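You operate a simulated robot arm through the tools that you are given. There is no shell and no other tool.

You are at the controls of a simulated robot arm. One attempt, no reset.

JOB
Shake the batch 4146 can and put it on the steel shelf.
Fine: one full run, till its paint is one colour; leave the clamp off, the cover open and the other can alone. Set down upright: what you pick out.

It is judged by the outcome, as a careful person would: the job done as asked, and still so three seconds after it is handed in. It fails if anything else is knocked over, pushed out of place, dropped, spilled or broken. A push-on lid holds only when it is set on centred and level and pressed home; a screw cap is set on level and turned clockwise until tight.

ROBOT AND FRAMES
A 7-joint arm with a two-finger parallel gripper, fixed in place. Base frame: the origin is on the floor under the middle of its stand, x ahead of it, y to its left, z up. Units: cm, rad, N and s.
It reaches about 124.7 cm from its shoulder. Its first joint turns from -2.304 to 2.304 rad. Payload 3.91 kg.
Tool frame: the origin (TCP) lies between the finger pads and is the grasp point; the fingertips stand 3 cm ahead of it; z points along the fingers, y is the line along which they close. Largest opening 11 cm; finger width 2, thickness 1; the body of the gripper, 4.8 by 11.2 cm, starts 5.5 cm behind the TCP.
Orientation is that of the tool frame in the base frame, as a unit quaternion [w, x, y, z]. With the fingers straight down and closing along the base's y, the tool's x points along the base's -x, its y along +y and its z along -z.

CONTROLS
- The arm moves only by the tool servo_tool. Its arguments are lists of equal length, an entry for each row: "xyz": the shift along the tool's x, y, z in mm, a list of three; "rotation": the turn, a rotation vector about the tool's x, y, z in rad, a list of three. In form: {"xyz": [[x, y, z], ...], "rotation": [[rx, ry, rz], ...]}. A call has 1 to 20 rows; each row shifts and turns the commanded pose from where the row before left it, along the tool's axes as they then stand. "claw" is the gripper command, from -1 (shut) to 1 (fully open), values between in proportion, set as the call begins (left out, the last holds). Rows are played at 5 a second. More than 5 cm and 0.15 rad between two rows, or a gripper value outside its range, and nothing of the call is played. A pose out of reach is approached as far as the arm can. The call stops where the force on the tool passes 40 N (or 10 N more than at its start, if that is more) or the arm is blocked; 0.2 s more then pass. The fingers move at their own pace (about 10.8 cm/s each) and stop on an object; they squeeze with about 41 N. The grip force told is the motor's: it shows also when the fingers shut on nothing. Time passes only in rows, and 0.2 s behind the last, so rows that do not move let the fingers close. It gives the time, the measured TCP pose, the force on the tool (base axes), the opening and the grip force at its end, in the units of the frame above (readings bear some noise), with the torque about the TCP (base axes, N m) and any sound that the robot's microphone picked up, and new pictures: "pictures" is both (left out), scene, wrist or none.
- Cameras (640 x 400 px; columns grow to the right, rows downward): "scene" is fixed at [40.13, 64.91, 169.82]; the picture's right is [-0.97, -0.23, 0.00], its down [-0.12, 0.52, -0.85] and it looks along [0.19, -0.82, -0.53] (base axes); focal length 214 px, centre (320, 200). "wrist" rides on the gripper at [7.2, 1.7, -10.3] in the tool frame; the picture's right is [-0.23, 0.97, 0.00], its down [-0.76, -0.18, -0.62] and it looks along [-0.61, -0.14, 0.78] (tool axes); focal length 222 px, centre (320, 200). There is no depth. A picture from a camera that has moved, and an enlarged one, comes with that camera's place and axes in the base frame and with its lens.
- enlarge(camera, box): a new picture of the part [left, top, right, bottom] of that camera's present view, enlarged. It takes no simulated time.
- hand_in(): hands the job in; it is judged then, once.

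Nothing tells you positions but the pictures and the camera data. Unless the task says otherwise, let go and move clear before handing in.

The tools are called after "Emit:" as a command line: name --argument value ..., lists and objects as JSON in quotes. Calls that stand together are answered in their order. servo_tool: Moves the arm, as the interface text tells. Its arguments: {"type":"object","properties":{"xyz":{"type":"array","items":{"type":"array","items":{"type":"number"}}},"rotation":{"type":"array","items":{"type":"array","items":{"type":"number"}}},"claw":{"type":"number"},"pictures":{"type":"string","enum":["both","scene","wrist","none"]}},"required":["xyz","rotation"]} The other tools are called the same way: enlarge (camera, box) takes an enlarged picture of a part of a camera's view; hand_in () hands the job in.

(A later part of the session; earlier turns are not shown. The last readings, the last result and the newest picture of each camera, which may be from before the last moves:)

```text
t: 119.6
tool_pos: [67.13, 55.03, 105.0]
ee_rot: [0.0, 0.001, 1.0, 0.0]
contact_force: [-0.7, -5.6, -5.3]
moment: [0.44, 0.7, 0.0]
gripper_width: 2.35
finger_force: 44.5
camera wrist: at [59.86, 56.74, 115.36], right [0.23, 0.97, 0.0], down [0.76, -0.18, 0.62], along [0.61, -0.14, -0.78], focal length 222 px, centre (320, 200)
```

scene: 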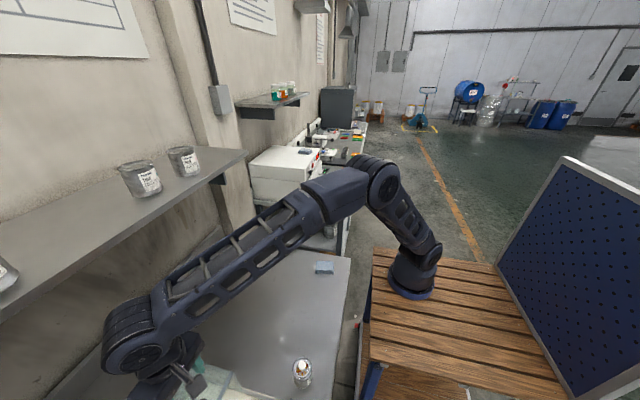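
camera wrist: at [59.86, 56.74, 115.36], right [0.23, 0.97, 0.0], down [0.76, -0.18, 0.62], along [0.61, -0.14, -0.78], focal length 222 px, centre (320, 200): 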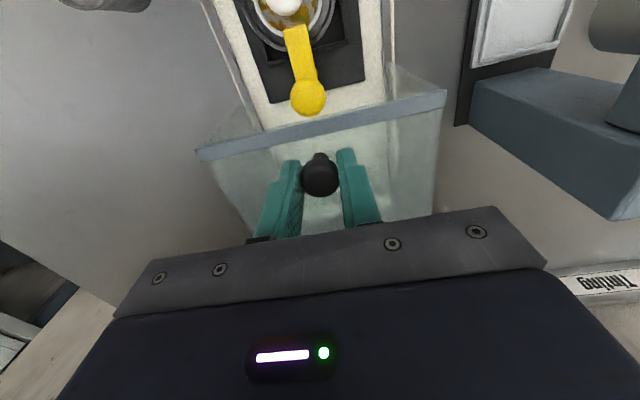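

Emit:
servo_tool --xyz '[[15, 0, 0], [15, 0, 0], [15, 0, 0], [15, 0, 0], [15, 0, 0], [15, 0, 0], [0, 0, 0]]' --rotation '[[0, 0, 0], [0, 0, 0], [0, 0, 0], [0, 0, 0], [0, 0, 0], [0, 0, 0], [0, 0, 0]]' --pictures "wrist"

```text
t: 121.2
tool_pos: [58.11, 55.16, 105.01]
ee_rot: [0.001, 0.0, 1.0, -0.001]
contact_force: [-0.3, -9.4, -8.9]
moment: [-0.86, 0.34, 0.03]
gripper_width: 2.36
finger_force: 44.6
camera wrist: at [50.77, 56.73, 115.36], right [0.23, 0.97, 0.0], down [0.76, -0.18, 0.62], along [0.61, -0.14, -0.78], focal length 222 px, centre (320, 200)
```

wrist: 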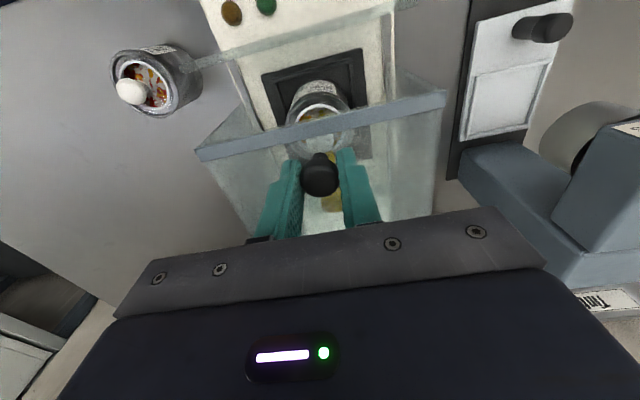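

Emit:
servo_tool --xyz '[[10, -0.8, 0], [10, 0, 0], [10, 0, 0], [5, 0, 0], [0, 0, 0]]' --rotation '[[0, 0, 0], [0, 0, 0], [0, 0, 0], [0, 0, 0], [0, 0, 0]]' --pictures "wrist"

```text
t: 122.4
tool_pos: [54.43, 54.99, 105.01]
ee_rot: [0.0, 0.0, 1.0, 0.0]
contact_force: [-1.0, 0.2, -13.8]
moment: [-0.64, -0.22, 0.06]
gripper_width: 2.38
finger_force: 44.9
camera wrist: at [47.26, 56.73, 115.36], right [0.23, 0.97, 0.0], down [0.76, -0.18, 0.62], along [0.61, -0.14, -0.78], focal length 222 px, centre (320, 200)
```

wrist: 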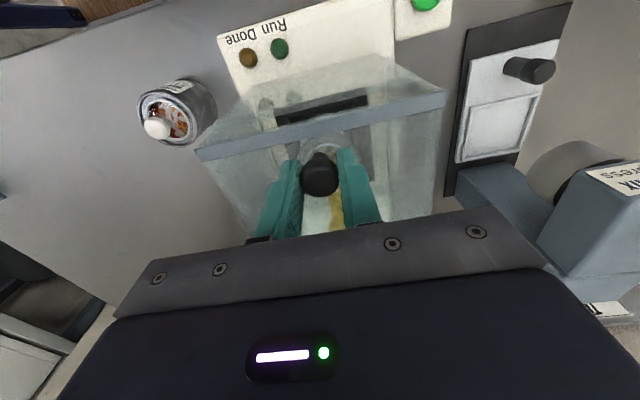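

Emit:
servo_tool --xyz '[[4, 0, 0.5], [4, 0, 0.5], [4, 0, 0], [4, 0, 0], [0, 0, 0]]' --rotation '[[0, 0, 0], [0, 0, 0], [0, 0, 0], [0, 0, 0], [0, 0, 0]]' --pictures "wrist"

```text
t: 123.3
tool_pos: [53.89, 54.96, 105.14]
ee_rot: [0.004, 0.002, 1.0, 0.002]
contact_force: [6.4, 10.9, -9.8]
moment: [-0.39, -0.91, 0.09]
gripper_width: 2.36
finger_force: 44.2
stopped in row 4: the force on the tool passed its limit at 41 N (the readings are from after the stop); the commanded pose is now the measured one
camera wrist: at [46.56, 56.68, 115.34], right [0.23, 0.97, 0.01], down [0.76, -0.18, 0.63], along [0.61, -0.14, -0.78], focal length 222 px, centre (320, 200)
```

wrist: 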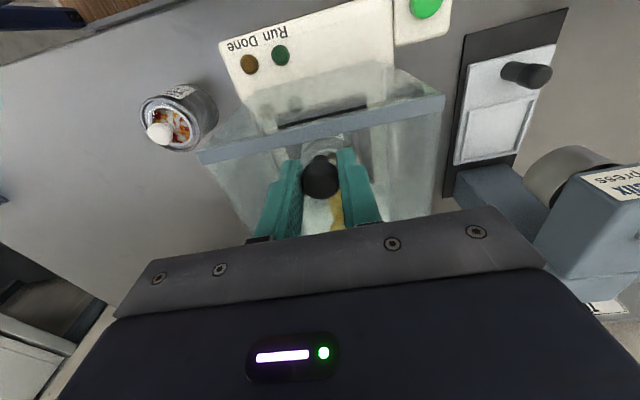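

The hood hit its end stop after about 16 cm, so the cover is closed. Releasing the knob and moving up to check.

Emit:
servo_tool --xyz '[[0, 0, 0], [0, 0, 0], [0, 0, 0], [0, 0, -20], [0, 0, -30], [0, 0, -40], [0, 0, -40], [0, 0, 0]]' --rotation '[[0, 0, 0], [0, 0, 0], [0, 0, 0], [0, 0, 0], [0, 0, 0], [0, 0, 0], [-0.004, -0.008, 0], [0, 0, 0]]' --claw 0 --pictures "wrist"

Emit:
enlarge --camera "wrist" --box '[220, 0, 460, 200]'

```text
t: 125.1
tool_pos: [53.8, 54.86, 118.05]
ee_rot: [0.008, 0.002, 1.0, 0.004]
contact_force: [0.5, -1.1, -0.7]
moment: [-0.02, 0.01, 0.0]
gripper_width: 5.48
finger_force: 0.0
camera wrist: at [46.27, 56.57, 128.36], right [0.23, 0.97, 0.01], down [0.75, -0.19, 0.63], along [0.62, -0.14, -0.77], focal length 222 px, centre (320, 200)
```

wrist: 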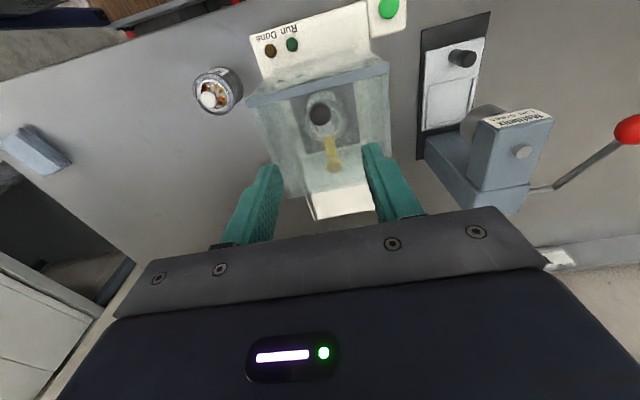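

```text
2.00 times, centred on (340, 100) of wrist
camera zoom: at [46.27, 56.57, 128.36], right [0.23, 0.97, 0.01], down [0.75, -0.19, 0.63], along [0.62, -0.14, -0.77], focal length 444 px, centre (280, 400)
```

zoom: 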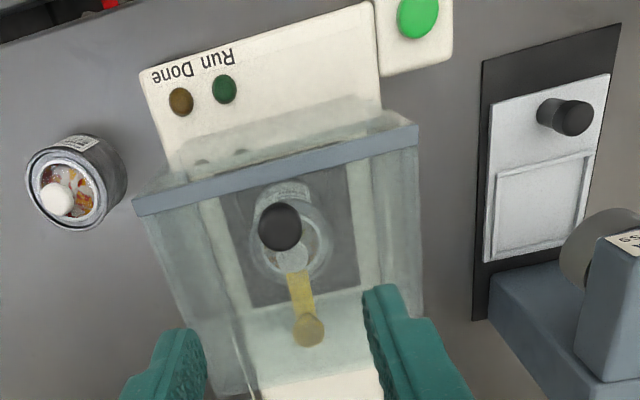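

The cover is closed over the can with the clamp on. Next: close the fingers, lean the hand back a little to stay clear of the hood, and line up over the green Start button.

Emit:
servo_tool --xyz '[[0, 0, 0], [15.5, 27.8, 20], [15.5, 27.8, 20], [15.5, 27.8, 20], [15.5, 27.8, 20], [0, 0, 0], [0, 0, 0], [0, 0, 0]]' --rotation '[[0.008, 0.016, -0.004], [0, 0, 0], [0, 0, 0], [0, 0, 0], [0, 0, 0], [0, -0.15, 0], [0, -0.15, 0], [0, 0, 0]]' --claw -1 --pictures "both"

Emit:
enlarge --camera "wrist" --box '[220, 40, 420, 200]'

```text
t: 126.9
tool_pos: [47.49, 66.02, 110.16]
ee_rot: [0.15, 0.0, 0.989, 0.001]
contact_force: [0.9, -0.1, -0.2]
moment: [0.01, 0.01, 0.01]
gripper_width: 0.01
finger_force: 38.1
camera wrist: at [37.45, 67.72, 117.87], right [0.22, 0.97, 0.07], down [0.54, -0.18, 0.82], along [0.81, -0.14, -0.57], focal length 222 px, centre (320, 200)
```

scene: 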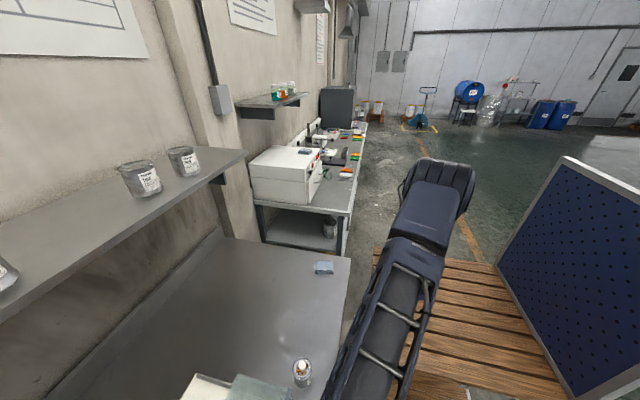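
wrist: 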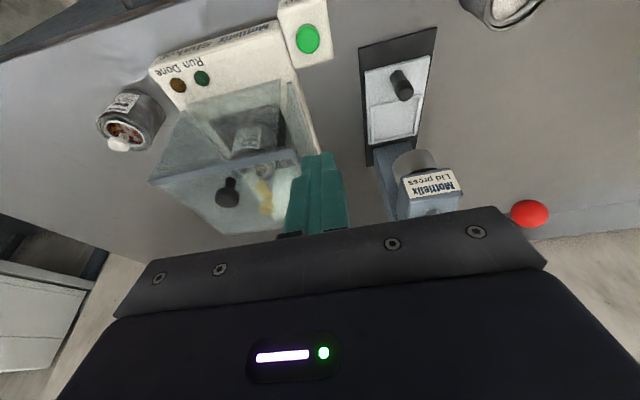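

```text
2.50 times, centred on (320, 120) of wrist
camera zoom: at [37.45, 67.72, 117.87], right [0.22, 0.97, 0.07], down [0.54, -0.18, 0.82], along [0.81, -0.14, -0.57], focal length 555 px, centre (320, 400)
```

zoom: 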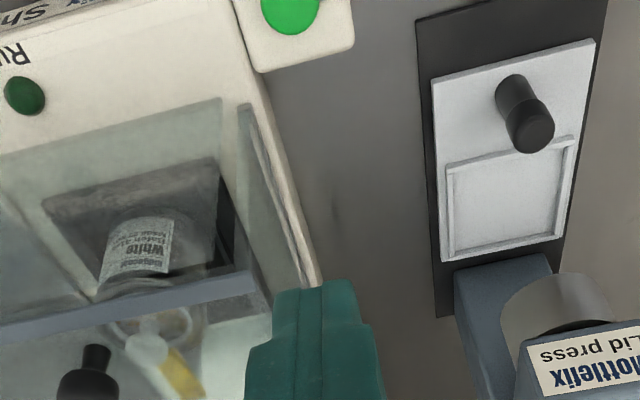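

Emit:
servo_tool --xyz '[[6.1, -0.1, 19.7], [6.1, -0.1, 19.7], [6.1, -0.1, 19.7], [6.1, -0.1, 19.7], [6.1, -0.1, 19.7], [6.1, -0.1, 19.7], [6.1, 0, 19.7], [6.1, 0, 19.7], [0, 0, 0]]' --rotation '[[0, 0, 0], [0, 0, 0], [0, 0, 0], [0, 0, 0], [0, 0, 0], [0, 0, 0], [0, 0, 0], [0, 0, 0], [0, 0, 0]]' --pictures "wrist"

```text
t: 128.9
tool_pos: [47.46, 66.1, 93.52]
ee_rot: [0.149, -0.001, 0.989, 0.001]
contact_force: [0.0, 0.2, -0.1]
moment: [0.0, 0.0, -0.02]
gripper_width: 0.02
finger_force: 37.9
camera wrist: at [37.47, 67.67, 101.32], right [0.22, 0.97, 0.07], down [0.54, -0.18, 0.82], along [0.81, -0.14, -0.57], focal length 222 px, centre (320, 200)
```

wrist: 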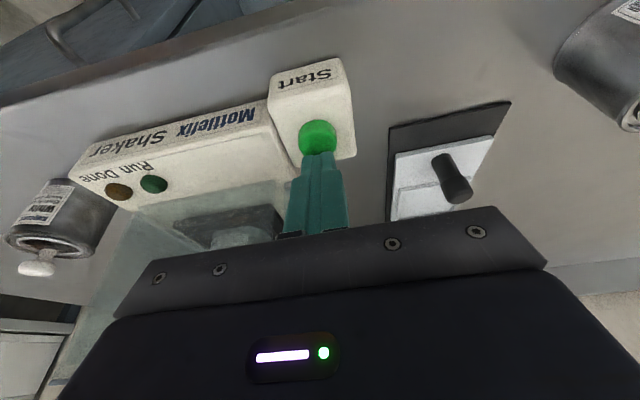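

The fingertips are just above the Start button. Pressing down in small steps.

Emit:
servo_tool --xyz '[[0.6, 0, 1.9], [0.6, 0, 1.9], [0.6, 0, 1.9], [0, 0, 0]]' --rotation '[[0, 0, 0], [0, 0, 0], [0, 0, 0], [0, 0, 0]]' --pictures "wrist"

```text
t: 129.9
tool_pos: [47.54, 65.96, 92.99]
ee_rot: [0.15, -0.001, 0.989, 0.001]
contact_force: [0.2, 0.6, 1.8]
moment: [0.01, -0.02, 0.01]
gripper_width: 0.0
finger_force: 37.4
heard: click
camera wrist: at [37.47, 67.67, 100.79], right [0.22, 0.97, 0.07], down [0.54, -0.18, 0.82], along [0.81, -0.14, -0.57], focal length 222 px, centre (320, 200)
```

wrist: 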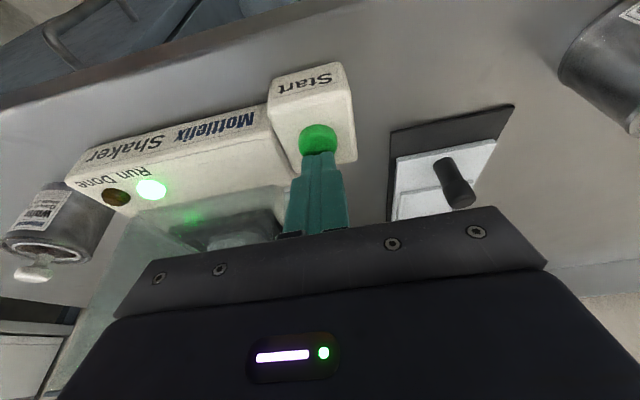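

A click and the Run lamp is lit: the shaker is running. I'll lift off the button and wait for Done.

Emit:
servo_tool --xyz '[[-3, 0, -9.5], [-6, 0, -19], [-6, 0, -19], [0, 0, 0], [0, 0, 0], [0, 0, 0], [0, 0, 0], [0, 0, 0]]' --rotation '[[0, 0, 0], [0, 0, 0], [0, 0, 0], [0, 0, 0], [0, 0, 0], [0, 0, 0], [0, 0, 0], [0, 0, 0]]' --pictures "wrist"

```text
t: 131.7
tool_pos: [47.5, 65.9, 98.0]
ee_rot: [0.15, 0.0, 0.989, 0.0]
contact_force: [0.5, 0.7, -0.7]
moment: [0.02, 0.01, -0.05]
gripper_width: 0.01
finger_force: 37.6
camera wrist: at [37.52, 67.64, 105.78], right [0.22, 0.97, 0.07], down [0.54, -0.18, 0.82], along [0.81, -0.14, -0.57], focal length 222 px, centre (320, 200)
```

wrist: 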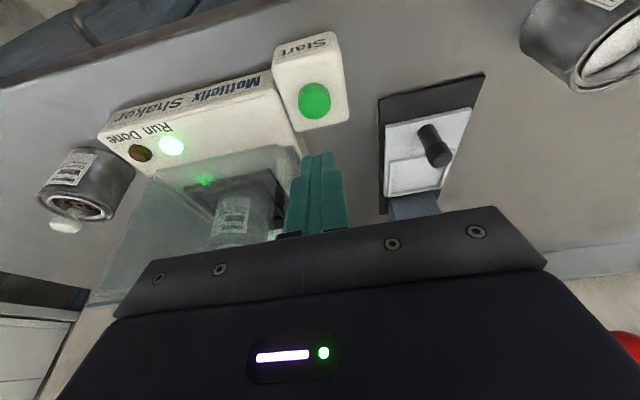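

Emit:
servo_tool --xyz '[[-6, 0, -19], [-6, 0, -19], [-6, 0, -19], [-6, 0, -19], [-6, 0, -19], [0, 0, 0], [0, 0, 0], [0, 0, 0], [0, 0, 0], [0, 0, 0], [0, 0, 0], [0, 0, 0], [0, 0, 0], [0, 0, 0], [0, 0, 0], [0, 0, 0], [0, 0, 0], [0, 0, 0], [0, 0, 0], [0, 0, 0]]' --rotation '[[0, 0, 0], [0, 0, 0], [0, 0, 0], [0, 0, 0], [0, 0, 0], [0, 0, 0], [0, 0, 0], [0, 0, 0], [0, 0, 0], [0, 0, 0], [0, 0, 0], [0, 0, 0], [0, 0, 0], [0, 0, 0], [0, 0, 0], [0, 0, 0], [0, 0, 0], [0, 0, 0], [0, 0, 0], [0, 0, 0]]' --pictures "wrist"

Emit:
enlarge --camera "wrist" --box '[100, 40, 360, 240]'

```text
t: 135.9
tool_pos: [47.53, 65.94, 107.99]
ee_rot: [0.149, 0.0, 0.989, 0.001]
contact_force: [0.6, 0.9, -0.2]
moment: [0.02, -0.03, 0.04]
gripper_width: 0.03
finger_force: 37.0
camera wrist: at [37.57, 67.66, 115.73], right [0.22, 0.97, 0.07], down [0.54, -0.18, 0.82], along [0.81, -0.14, -0.57], focal length 222 px, centre (320, 200)
```

wrist: 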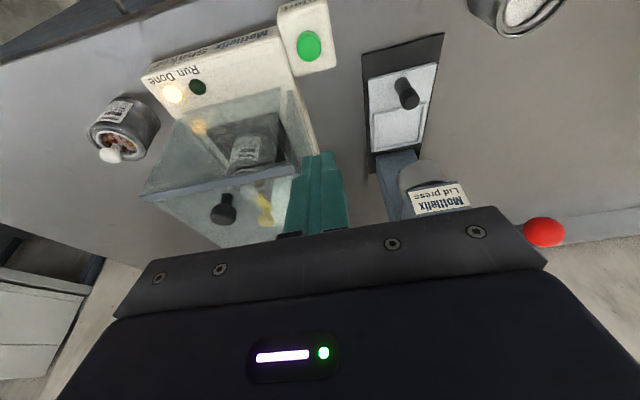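

```text
2.00 times, centred on (230, 140) of wrist
camera zoom: at [37.57, 67.66, 115.73], right [0.22, 0.97, 0.07], down [0.54, -0.18, 0.82], along [0.81, -0.14, -0.57], focal length 444 px, centre (500, 320)
```

zoom: 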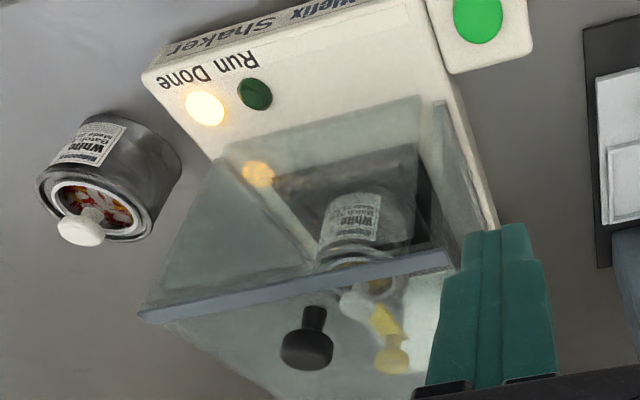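

The Done lamp is lit, so the run is complete. Now back to the hood knob to slide the cover open again.

Emit:
servo_tool --xyz '[[0, 0, 0], [0, 0, 0], [0, 0, -40], [0, 0, -40], [-21.5, -36.5, 0], [-21.5, -36.5, 0], [-21.5, -36.5, 0], [0, 0, 0]]' --rotation '[[0, 0.15, 0], [0, 0.15, 0], [0, 0, 0], [0, 0, 0], [0, 0, 0], [0, 0, 0], [0, 0, 0], [0, 0, 0]]' --claw 0 --pictures "wrist"

Emit:
enlarge --camera "wrist" --box '[240, 50, 420, 220]'

```text
t: 137.7
tool_pos: [54.04, 54.91, 115.91]
ee_rot: [0.001, -0.001, 1.0, 0.001]
contact_force: [-0.3, -0.1, 0.3]
moment: [0.04, -0.03, 0.02]
gripper_width: 5.5
finger_force: 0.2
camera wrist: at [46.8, 56.59, 126.26], right [0.23, 0.97, 0.0], down [0.76, -0.18, 0.62], along [0.61, -0.14, -0.78], focal length 222 px, centre (320, 200)
```

wrist: 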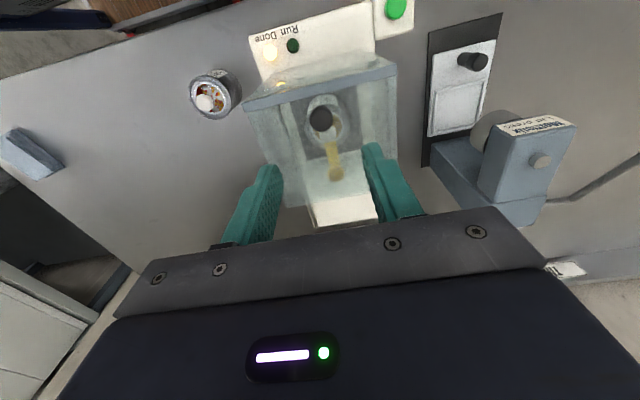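

```text
2.35 times, centred on (330, 135) of wrist
camera zoom: at [46.8, 56.59, 126.26], right [0.23, 0.97, 0.0], down [0.76, -0.18, 0.62], along [0.61, -0.14, -0.78], focal length 523 px, centre (296, 353)
```

zoom: 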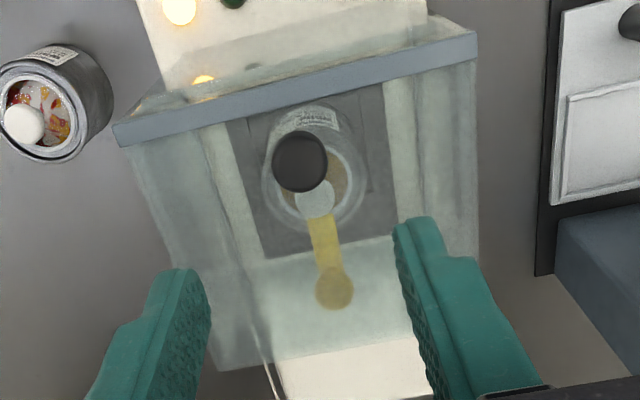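

Emit:
servo_tool --xyz '[[0, 0.3, 21], [0, 0.3, 21], [0, 0, 21], [0, 0, 21], [0, 0, 18], [0, 0, 7], [0, 0, 0]]' --rotation '[[0, 0, 0], [0, 0, 0], [0, 0, 0], [0, 0, 0], [0, 0, 0], [0, 0, 0], [0, 0, 0]]' --pictures "none"

Emit:
servo_tool --xyz '[[0, 0, 0], [0, 0, 0], [0, 0, 0], [0, 0, 0]]' --rotation '[[0, 0, 0], [0, 0, 0], [0, 0, 0], [0, 0, 0]]' --claw -1 --pictures "wrist"

```text
t: 139.3
tool_pos: [54.03, 55.01, 105.01]
ee_rot: [0.0, -0.001, 1.0, 0.001]
contact_force: [-0.3, -0.6, -0.8]
moment: [0.02, 0.02, 0.01]
gripper_width: 5.49
finger_force: 0.1
```

```text
t: 140.3
tool_pos: [54.09, 55.0, 105.0]
ee_rot: [0.0, 0.0, 1.0, 0.0]
contact_force: [-0.1, -7.9, -0.9]
moment: [-0.77, -0.03, -0.04]
gripper_width: 2.34
finger_force: 44.8
camera wrist: at [46.8, 56.72, 115.42], right [0.23, 0.97, 0.0], down [0.76, -0.18, 0.62], along [0.61, -0.14, -0.78], focal length 222 px, centre (320, 200)
```

wrist: 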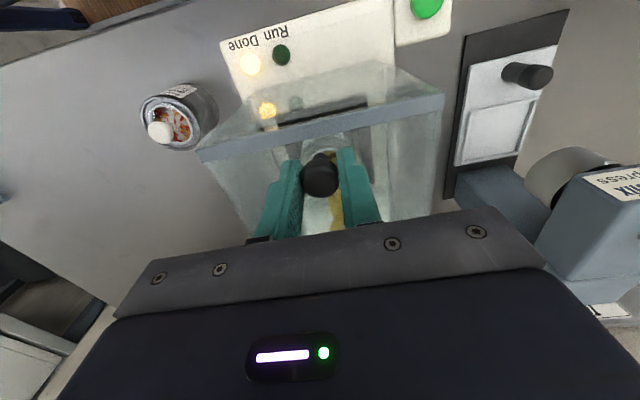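

Gripped with only a small side load. Sliding the hood back about 16 cm.

Emit:
servo_tool --xyz '[[-8, -0.4, 0], [-15, 0, 0], [-15, 0, 0], [-15, 0, 0], [-15, 0, 0], [-15, 0, 0], [-15, 0, 0], [-15, 0, 0], [-15, 0, 0], [0, 0, 0]]' --rotation '[[0, 0, 0], [0, 0, 0], [0, 0, 0], [0, 0, 0], [0, 0, 0], [0, 0, 0], [0, 0, 0], [0, 0, 0], [0, 0, 0], [0, 0, 0]]' --pictures "wrist"

```text
t: 142.5
tool_pos: [66.91, 55.0, 105.11]
ee_rot: [0.0, 0.0, 1.0, 0.002]
contact_force: [0.3, -1.9, 4.3]
moment: [-0.73, -0.3, -0.03]
gripper_width: 2.33
finger_force: 45.2
camera wrist: at [59.62, 56.71, 115.42], right [0.23, 0.97, 0.0], down [0.76, -0.18, 0.62], along [0.61, -0.14, -0.78], focal length 222 px, centre (320, 200)
```

wrist: 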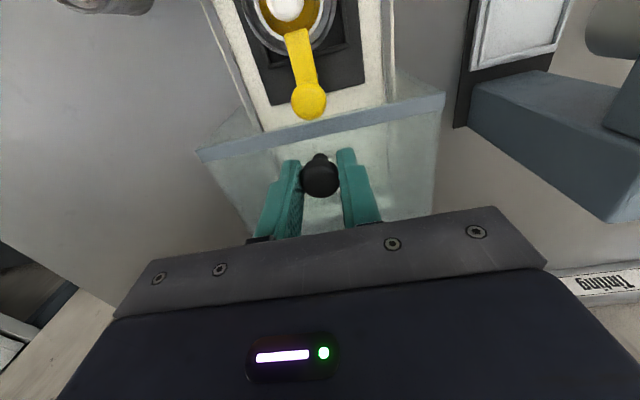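

Emit:
servo_tool --xyz '[[-10, 0, 0], [-10, 0, 0], [-8, 0, 0], [-4, 0, 0], [0, 0, 0]]' --rotation '[[0, 0, 0], [0, 0, 0], [0, 0, 0], [0, 0, 0], [0, 0, 0]]' --pictures "wrist"

Emit:
enlarge --camera "wrist" --box '[200, 0, 440, 120]'

```text
t: 143.7
tool_pos: [70.13, 54.94, 105.08]
ee_rot: [0.0, 0.0, 1.0, 0.0]
contact_force: [-1.1, -6.3, 3.2]
moment: [-0.74, -0.02, -0.03]
gripper_width: 2.36
finger_force: 44.8
camera wrist: at [62.78, 56.72, 115.42], right [0.23, 0.97, 0.0], down [0.76, -0.18, 0.62], along [0.61, -0.14, -0.78], focal length 222 px, centre (320, 200)
```

wrist: 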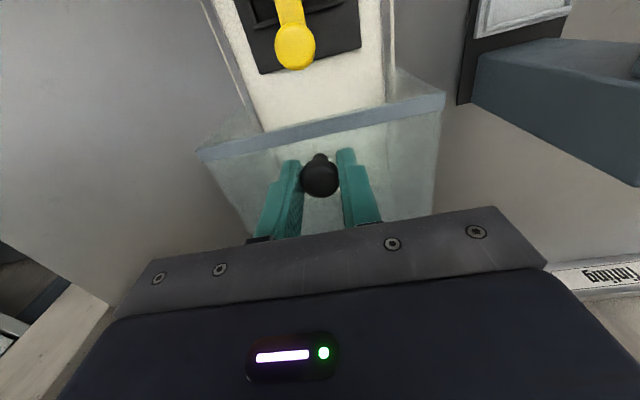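

```text
2.67 times, centred on (320, 60) of wrist
camera zoom: at [62.78, 56.72, 115.42], right [0.23, 0.97, 0.0], down [0.76, -0.18, 0.62], along [0.61, -0.14, -0.78], focal length 592 px, centre (320, 573)
```

zoom: 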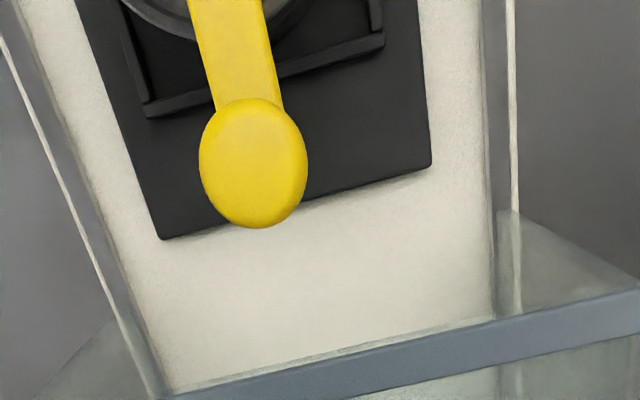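

The cover is back where it started. Releasing and moving up to look at the can and clamp.

Emit:
servo_tool --xyz '[[0, 0, 0], [0, 0, 0], [0, 0, 0], [0, 0, -20], [0, 0, -40], [0, 0, -40], [40, 0, 0], [40, 0, 0], [40, 0, 0], [30, 0, 0], [0, 0, 0]]' --rotation '[[0, 0, 0], [0, 0, 0], [0, 0, 0], [0, 0, 0], [0, 0, 0], [0, 0, 0], [0, 0, 0], [0, 0, 0], [0, 0, 0], [0, 0, 0], [0, 0, 0]]' --claw 0 --pictures "wrist"

Emit:
enlarge --camera "wrist" --box '[240, 20, 420, 200]'

Emit:
enlarge --camera "wrist" --box '[290, 70, 390, 150]'

```text
t: 146.1
tool_pos: [55.18, 55.07, 115.05]
ee_rot: [0.0, 0.0, 1.0, 0.002]
contact_force: [0.0, 0.1, -0.2]
moment: [-0.03, -0.02, -0.02]
gripper_width: 5.52
finger_force: 0.0
camera wrist: at [47.84, 56.73, 125.39], right [0.23, 0.97, 0.0], down [0.76, -0.18, 0.62], along [0.61, -0.14, -0.78], focal length 222 px, centre (320, 200)
```

wrist: 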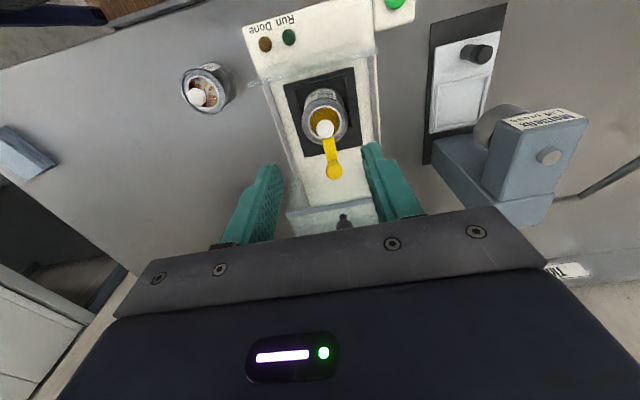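

```text
2.22 times, centred on (330, 110) of wrist
camera zoom: at [47.84, 56.73, 125.39], right [0.23, 0.97, 0.0], down [0.76, -0.18, 0.62], along [0.61, -0.14, -0.78], focal length 494 px, centre (298, 400)
```

zoom: 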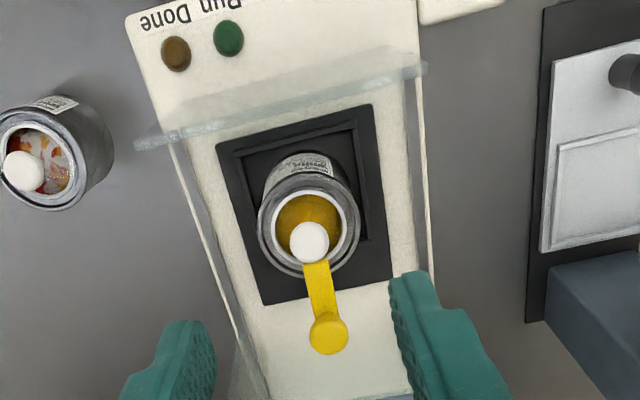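

```text
5.00 times, centred on (340, 110) of wrist
camera zoom: at [47.84, 56.73, 125.39], right [0.23, 0.97, 0.0], down [0.76, -0.18, 0.62], along [0.61, -0.14, -0.78], focal length 1111 px, centre (220, 650)
```

zoom: 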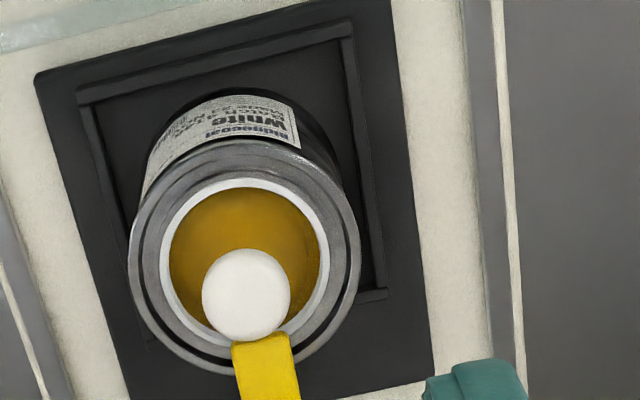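

The paint is now one even golden colour and the can still stands in the cradle. Now I swing the clamp bar back to its aside position by pushing from its other side.

Emit:
servo_tool --xyz '[[-29.4, 7.2, 25], [-29.4, 7.2, 25], [0, 0, 20], [0, 0, 20], [0, 0, 20], [0, 0, 20], [0, 0, 15], [0, 0, 6], [0, 0, 0]]' --rotation '[[0, 0, 0], [0, 0, 0], [0, 0, 0], [0, 0, 0], [0, 0, 0], [0, 0, 0], [0, 0, 0], [0, 0, 0], [0, 0, -0.004]]' --claw -1 --pictures "wrist"

Emit:
enlarge --camera "wrist" --box '[230, 30, 430, 230]'

```text
t: 148.0
tool_pos: [60.95, 56.6, 100.49]
ee_rot: [0.002, -0.002, 1.0, 0.003]
contact_force: [-5.9, -2.2, 9.5]
moment: [-0.15, 0.23, -0.04]
gripper_width: 0.0
finger_force: 38.0
stopped in row 9: the force on the tool passed its limit at 42 N (the readings are from after the stop); the commanded pose is now the measured one
camera wrist: at [53.6, 58.25, 110.75], right [0.22, 0.97, 0.01], down [0.76, -0.18, 0.62], along [0.61, -0.13, -0.78], focal length 222 px, centre (320, 200)
```

wrist: 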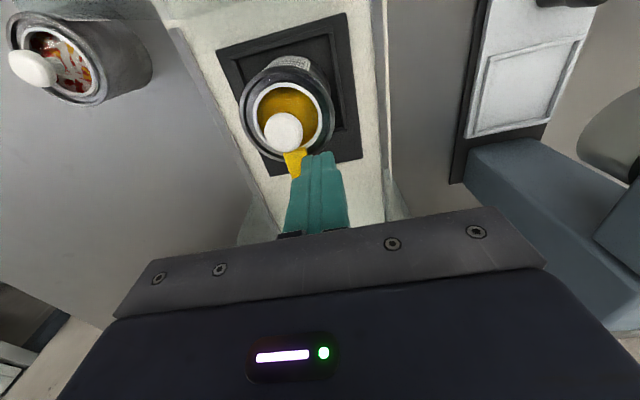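

```text
2.00 times, centred on (330, 130) of wrist
camera zoom: at [53.6, 58.25, 110.75], right [0.22, 0.97, 0.01], down [0.76, -0.18, 0.62], along [0.61, -0.13, -0.78], focal length 444 px, centre (300, 340)
```

zoom: 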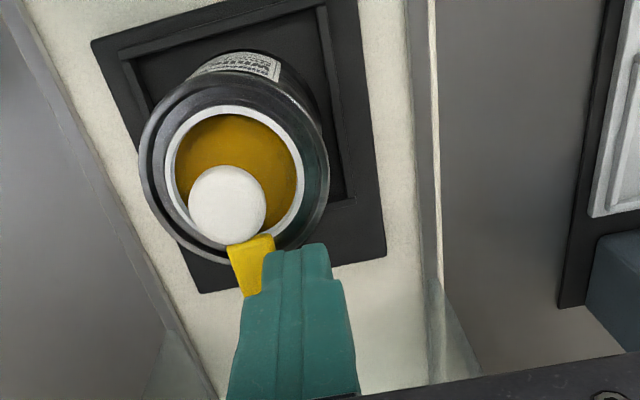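

My fingertip landed on the edge of the bar's top. I'll lift, shift 6 mm away from the bar, and descend again.

Emit:
servo_tool --xyz '[[0, 0, -8], [0, 0, -7], [0, 6, 0], [0, 0, 0]]' --rotation '[[0, 0, 0], [0, 0, 0], [0, 0, 0], [0.006, 0.004, 0.004]]' --pictures "wrist"

Emit:
enlarge --camera "wrist" --box '[230, 30, 430, 230]'

```text
t: 149.0
tool_pos: [60.88, 57.29, 101.77]
ee_rot: [-0.001, 0.0, 1.0, 0.0]
contact_force: [0.6, -0.4, -0.6]
moment: [0.01, -0.02, 0.0]
gripper_width: 0.0
finger_force: 38.0
camera wrist: at [53.69, 58.95, 112.17], right [0.23, 0.97, 0.0], down [0.76, -0.18, 0.62], along [0.61, -0.14, -0.78], focal length 222 px, centre (320, 200)
```

wrist: 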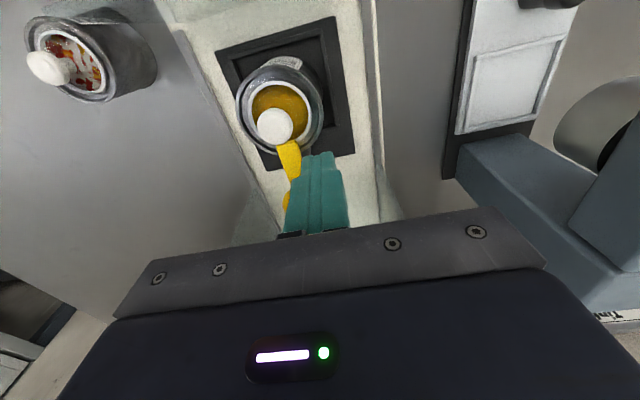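

```text
2.00 times, centred on (330, 130) of wrist
camera zoom: at [53.69, 58.95, 112.17], right [0.23, 0.97, 0.0], down [0.76, -0.18, 0.62], along [0.61, -0.14, -0.78], focal length 444 px, centre (300, 340)
```

zoom: 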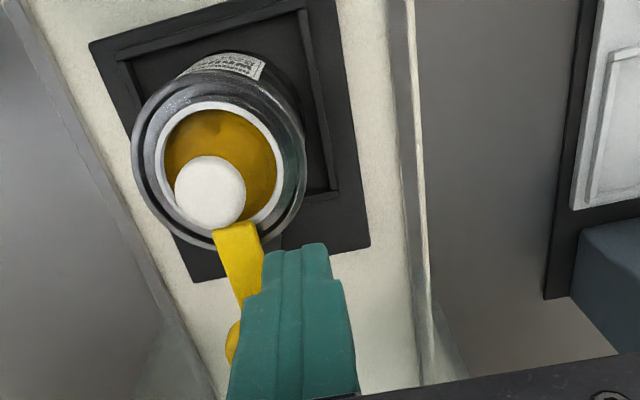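

Emit:
servo_tool --xyz '[[0, 0, 7], [0, 0, 7], [0, 0, 5], [0, 0, 0]]' --rotation '[[0, 0, 0], [0, 0, 0], [0, 0, 0], [0, 0, 0]]' --pictures "none"

```text
t: 150.0
tool_pos: [61.05, 57.12, 99.87]
ee_rot: [-0.001, -0.001, 1.0, 0.0]
contact_force: [0.0, -0.4, 0.0]
moment: [-0.01, 0.0, -0.02]
gripper_width: 0.0
finger_force: 37.8
```

Emit:
servo_tool --xyz '[[0, -6.5, 0], [1, -3.5, 0], [0.7, -3.2, 0], [0, -4.3, 0], [-0.2, -4, 0], [0, 0, 0]]' --rotation '[[0, 0, 0], [0, 0, 0], [0, 0, 0], [0, 0, 0], [0, 0, 0], [0, 0, 0]]' --pictures "wrist"

Emit:
enlarge --camera "wrist" --box '[230, 30, 430, 230]'

```text
t: 151.4
tool_pos: [60.76, 55.08, 99.82]
ee_rot: [0.0, 0.0, 1.0, 0.0]
contact_force: [-0.2, 0.0, 0.3]
moment: [0.04, 0.04, 0.03]
gripper_width: 0.02
finger_force: 37.9
camera wrist: at [53.53, 56.77, 110.25], right [0.23, 0.97, 0.0], down [0.76, -0.18, 0.62], along [0.61, -0.14, -0.78], focal length 222 px, centre (320, 200)
```

wrist: 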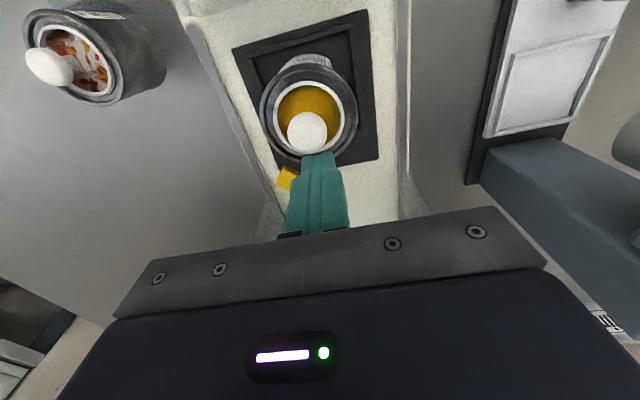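

```text
2.00 times, centred on (330, 130) of wrist
camera zoom: at [53.53, 56.77, 110.25], right [0.23, 0.97, 0.0], down [0.76, -0.18, 0.62], along [0.61, -0.14, -0.78], focal length 444 px, centre (300, 340)
```

zoom: 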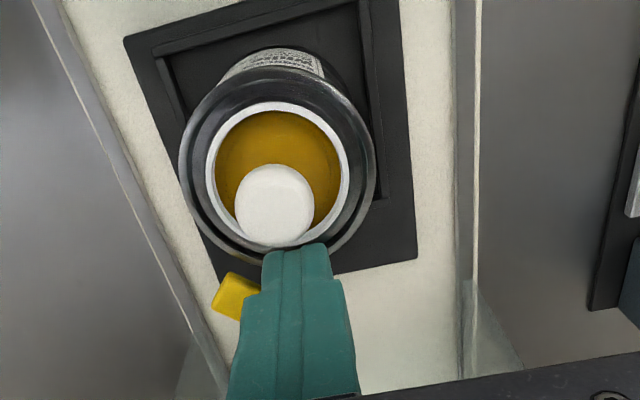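

Emit:
servo_tool --xyz '[[-1, -6, 0], [-1.3, -6.5, 0], [-2.7, -5, 0], [-4.1, -5, 0], [-3, -1.5, 0], [0, 0, 0]]' --rotation '[[0, 0, 0], [0, 0, 0], [0, 0, 0], [0, 0, 0], [0, 0, 0], [0, 0, 0]]' --pictures "wrist"

Emit:
enlarge --camera "wrist" --box '[230, 30, 430, 230]'

```text
t: 152.7
tool_pos: [61.56, 52.91, 99.91]
ee_rot: [-0.002, -0.002, 1.0, 0.0]
contact_force: [0.2, -1.3, 0.0]
moment: [0.04, 0.0, -0.02]
gripper_width: 0.0
finger_force: 38.0
stopped in row 6: the force on the tool passed its limit at 42 N (the readings are from after the stop); the commanded pose is now the measured one
camera wrist: at [54.39, 54.54, 110.28], right [0.22, 0.97, 0.0], down [0.77, -0.17, 0.62], along [0.6, -0.14, -0.79], focal length 222 px, centre (320, 200)
```

wrist: 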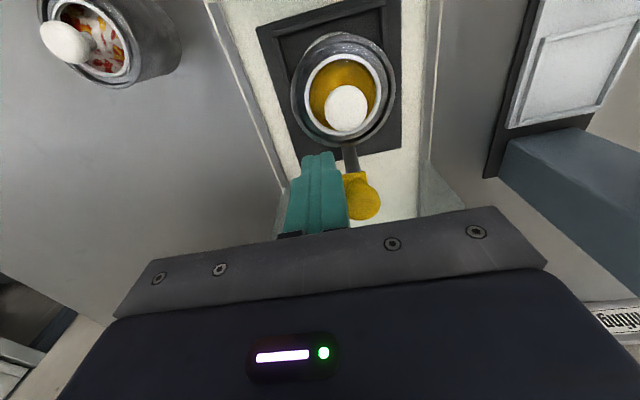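

```text
2.00 times, centred on (330, 130) of wrist
camera zoom: at [54.39, 54.54, 110.28], right [0.22, 0.97, 0.0], down [0.77, -0.17, 0.62], along [0.6, -0.14, -0.79], focal length 444 px, centre (300, 340)
```

zoom: 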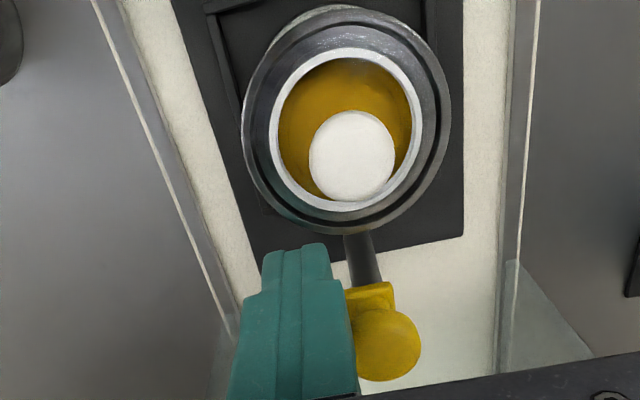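

The bar is back against its aside stop. Backing off and rising to verify.

Emit:
servo_tool --xyz '[[2, 0, -2], [0, 0, -15], [0, 0, -30], [0, 0, -40], [0, 0, -40], [30, 10, 0], [30, 10, 0], [0, 0, 0]]' --rotation '[[0, 0, 0], [0, 0, 0], [0, 0, 0], [0, 0, 0], [0, 0, 0], [0.0, 0.004, 0.004], [0, 0, 0], [0, 0, 0]]' --pictures "wrist"

Emit:
enlarge --camera "wrist" --box '[240, 10, 420, 210]'

```text
t: 154.5
tool_pos: [55.41, 54.73, 112.68]
ee_rot: [-0.005, 0.0, 1.0, 0.0]
contact_force: [0.1, 0.8, 0.0]
moment: [0.0, -0.02, -0.04]
gripper_width: 0.0
finger_force: 37.3
camera wrist: at [48.25, 56.49, 123.04], right [0.23, 0.97, 0.0], down [0.77, -0.18, 0.62], along [0.6, -0.14, -0.79], focal length 222 px, centre (320, 200)
```

wrist: 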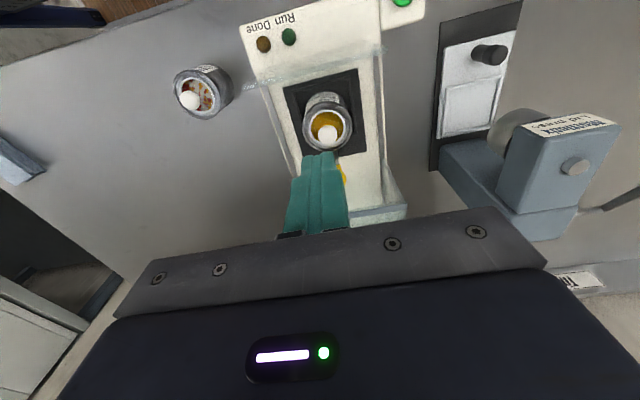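

```text
2.00 times, centred on (330, 110) of wrist
camera zoom: at [48.25, 56.49, 123.04], right [0.23, 0.97, 0.0], down [0.77, -0.18, 0.62], along [0.6, -0.14, -0.79], focal length 444 px, centre (300, 380)
```

zoom: 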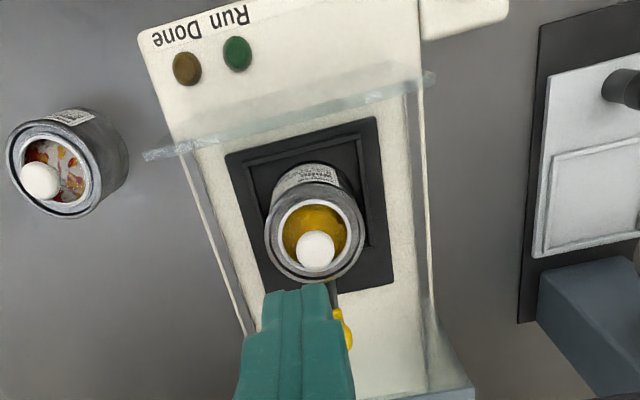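

Emit:
servo_tool --xyz '[[-14, 0.9, 0], [-13.4, 0.9, 0], [0, 0, 0]]' --rotation '[[0, -0.06, 0], [0, 0, 0], [0, 0, 0]]' --claw 0.6 --pictures "wrist"

Emit:
enlarge --camera "wrist" --box '[240, 20, 420, 220]'

```text
t: 155.3
tool_pos: [58.18, 54.97, 112.78]
ee_rot: [0.026, 0.0, 1.0, 0.0]
contact_force: [0.2, -0.1, -0.6]
moment: [-0.01, 0.02, 0.0]
gripper_width: 8.81
finger_force: 0.2
camera wrist: at [50.39, 56.73, 122.69], right [0.23, 0.97, 0.01], down [0.73, -0.18, 0.66], along [0.65, -0.14, -0.75], focal length 222 px, centre (320, 200)
```

wrist: 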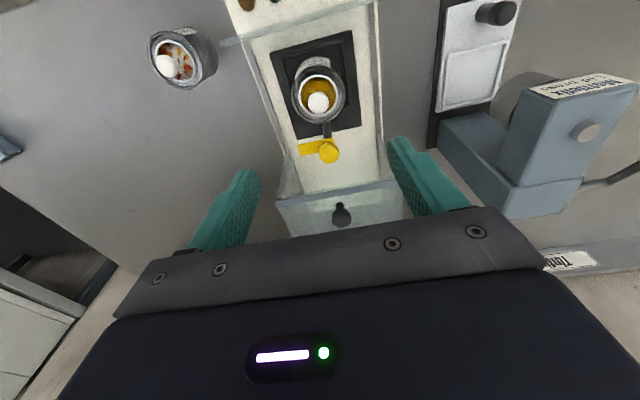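

```text
2.00 times, centred on (330, 120) of wrist
camera zoom: at [50.39, 56.73, 122.69], right [0.23, 0.97, 0.01], down [0.73, -0.18, 0.66], along [0.65, -0.14, -0.75], focal length 444 px, centre (300, 360)
```

zoom: 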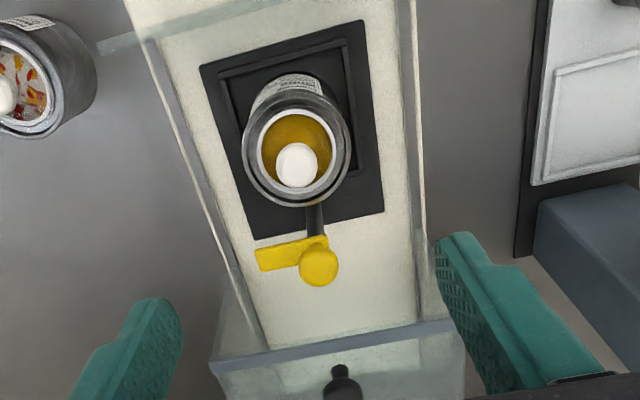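

The clamp is back in its off position and the cover is open. Now descending around the can to take it out, same hand pose as when placing it.

Emit:
servo_tool --xyz '[[0.6, 0.2, 21], [1.1, 0, 21], [1.1, 0, 21], [1.1, 0, 21], [1.1, 0, 21], [1.1, 0, 21], [1.1, 0, 21], [1.1, 0, 21], [0.4, 0, 7], [0, 0, 0]]' --rotation '[[0, 0, 0], [0, 0, 0], [0, 0, 0], [0, 0, 0], [0, 0, 0], [0, 0, 0], [0, 0, 0], [0, 0, 0], [0, 0, 0], [0, 0, 0]]' --pictures "wrist"

```text
t: 157.5
tool_pos: [58.2, 55.08, 95.15]
ee_rot: [0.025, 0.001, 1.0, 0.0]
contact_force: [-0.4, -1.0, -0.2]
moment: [0.01, -0.03, -0.03]
gripper_width: 8.8
finger_force: 0.0
camera wrist: at [50.41, 56.82, 105.09], right [0.23, 0.97, 0.01], down [0.73, -0.18, 0.66], along [0.65, -0.14, -0.75], focal length 222 px, centre (320, 200)
```

wrist: 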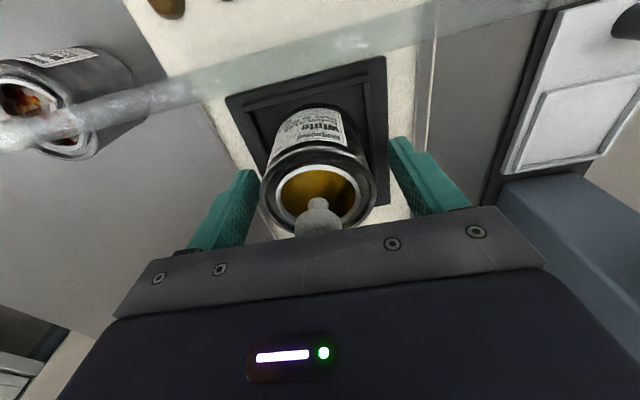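

Emit:
servo_tool --xyz '[[0, 0, 0], [0, 0, 0], [0, 0, 0], [0, 0, 0], [0, 0, 0]]' --rotation '[[0, 0, 0], [0, 0, 0], [0, 0, 0], [0, 0, 0], [0, 0, 0]]' --claw -1 --pictures "none"

Emit:
servo_tool --xyz '[[-0.3, 0, -5], [-0.5, 0, -10], [-1, 0, -20], [-1, 0, -20], [-1, 0, -20], [-1, 0, -20], [-1, 0, -20], [-1, 0, -20], [-1, 0, -20], [-1, 0, -20], [0, 0, 0]]' --rotation '[[0, 0, 0], [0, 0, 0], [0, 0, 0], [0, 0, 0], [0, 0, 0], [0, 0, 0], [0, 0, 0], [0, 0, 0], [0, 0, 0], [0, 0, 0], [0, 0, 0]]' --pictures "wrist"

```text
t: 158.7
tool_pos: [58.19, 55.14, 95.14]
ee_rot: [0.025, 0.001, 1.0, 0.0]
contact_force: [-0.1, 0.0, -0.1]
moment: [0.03, -0.01, 0.01]
gripper_width: 6.09
finger_force: 40.9
```

```text
t: 161.1
tool_pos: [58.27, 55.08, 112.78]
ee_rot: [0.026, 0.0, 1.0, 0.0]
contact_force: [-0.6, 0.1, -1.2]
moment: [-0.02, -0.02, 0.01]
gripper_width: 6.07
finger_force: 41.1
camera wrist: at [50.39, 56.78, 122.71], right [0.23, 0.97, 0.01], down [0.73, -0.18, 0.66], along [0.65, -0.14, -0.75], focal length 222 px, centre (320, 200)
```

wrist: 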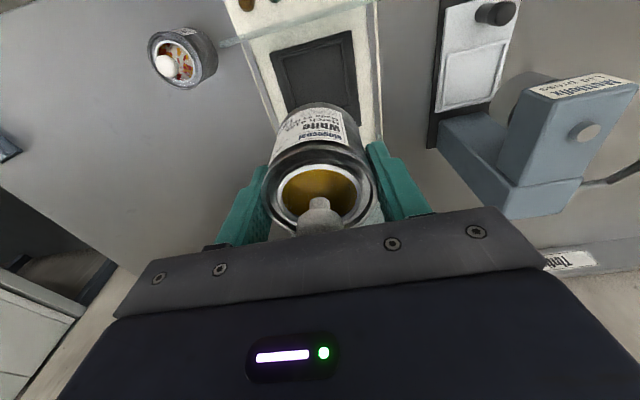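

The can is out with its lid on and evenly coloured paint. I'll carry it to an open spot on the bench near (60, 27) to re-grasp it at a steeper forward tilt for the shelf.

Emit:
servo_tool --xyz '[[-2.2, -35, 0.1], [-2.2, -35, 0.1], [-2.2, -35, 0.1], [-2.2, -35, 0.1], [-2.2, -35, 0.1], [-2.2, -35, 0.1], [-2.2, -35, 0.1], [-2.2, -35, 0.1], [0, 0, 0]]' --rotation '[[0, 0, 0], [0, 0, 0], [0, 0, 0], [0, 0, 0], [0, 0, 0], [0, 0, 0], [0, 0, 0], [0, 0, 0], [0, 0, 0]]' --pictures "wrist"

```text
t: 163.1
tool_pos: [59.99, 27.14, 112.54]
ee_rot: [0.025, 0.0, 1.0, 0.0]
contact_force: [-0.1, 0.3, -2.4]
moment: [0.01, -0.02, 0.0]
gripper_width: 6.08
finger_force: 40.6
camera wrist: at [52.18, 28.74, 122.57], right [0.23, 0.97, 0.01], down [0.73, -0.18, 0.66], along [0.65, -0.14, -0.75], focal length 222 px, centre (320, 200)
```

wrist: 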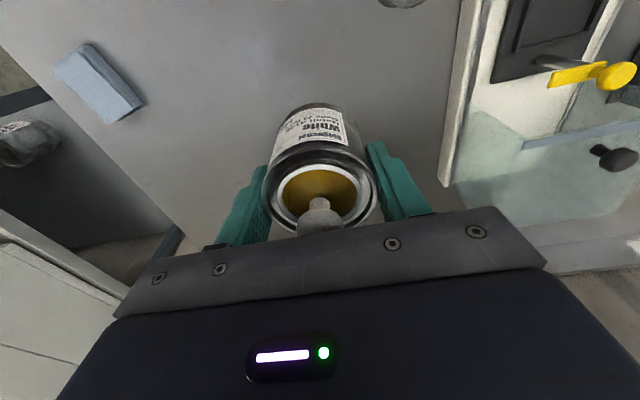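

Emit:
servo_tool --xyz '[[1.2, 0, 24.4], [1.2, 0, 24.4], [1.2, 0, 24.4], [1.2, 0, 24.4], [1.2, 0, 24.4], [1.2, 0, 24.4], [1.2, 0, 24.4], [1.2, 0, 24.4], [0.8, 0, 16], [0.3, 0, 5], [0, 0, 0]]' --rotation '[[0, 0, 0], [0, 0, 0], [0, 0, 0], [0, 0, 0], [0, 0, 0], [0, 0, 0], [0, 0, 0], [0, 0, 0], [0, 0, 0], [0, 0, 0], [0, 0, 0]]' --pictures "none"

```text
t: 165.5
tool_pos: [60.0, 26.98, 91.05]
ee_rot: [0.025, 0.0, 1.0, 0.0]
contact_force: [-0.4, -0.1, -2.3]
moment: [0.01, 0.0, 0.02]
gripper_width: 6.1
finger_force: 41.1
```

Emit:
servo_tool --xyz '[[0.2, 0, 3], [0.2, 0, 3], [0.1, 0, 2], [0, 0, 0]]' --rotation '[[0, 0, 0], [0, 0, 0], [0, 0, 0], [0, 0, 0]]' --pictures "none"

```text
t: 166.5
tool_pos: [59.91, 27.1, 90.21]
ee_rot: [0.026, 0.0, 1.0, -0.001]
contact_force: [-0.3, -0.2, -1.9]
moment: [0.01, 0.02, 0.02]
gripper_width: 6.08
finger_force: 41.0
```

Emit:
servo_tool --xyz '[[0.1, 0, 1], [0.1, 0, 1], [0, 0, 0]]' --rotation '[[0, 0, 0], [0, 0, 0], [0, 0, 0]]' --pictures "none"

```text
t: 167.3
tool_pos: [59.93, 27.08, 90.01]
ee_rot: [0.025, -0.001, 1.0, 0.0]
contact_force: [-0.8, -0.2, -2.1]
moment: [0.0, -0.03, -0.02]
gripper_width: 6.09
finger_force: 41.0
```

Emit:
servo_tool --xyz '[[0.1, 0, 1], [0.1, 0, 1], [0, 0, 0]]' --rotation '[[0, 0, 0], [0, 0, 0], [0, 0, 0]]' --pictures "none"

```text
t: 168.1
tool_pos: [60.0, 27.02, 89.89]
ee_rot: [0.026, -0.001, 1.0, 0.0]
contact_force: [0.4, -2.5, 28.3]
moment: [-0.41, 0.03, -0.22]
gripper_width: 6.08
finger_force: 41.3
```

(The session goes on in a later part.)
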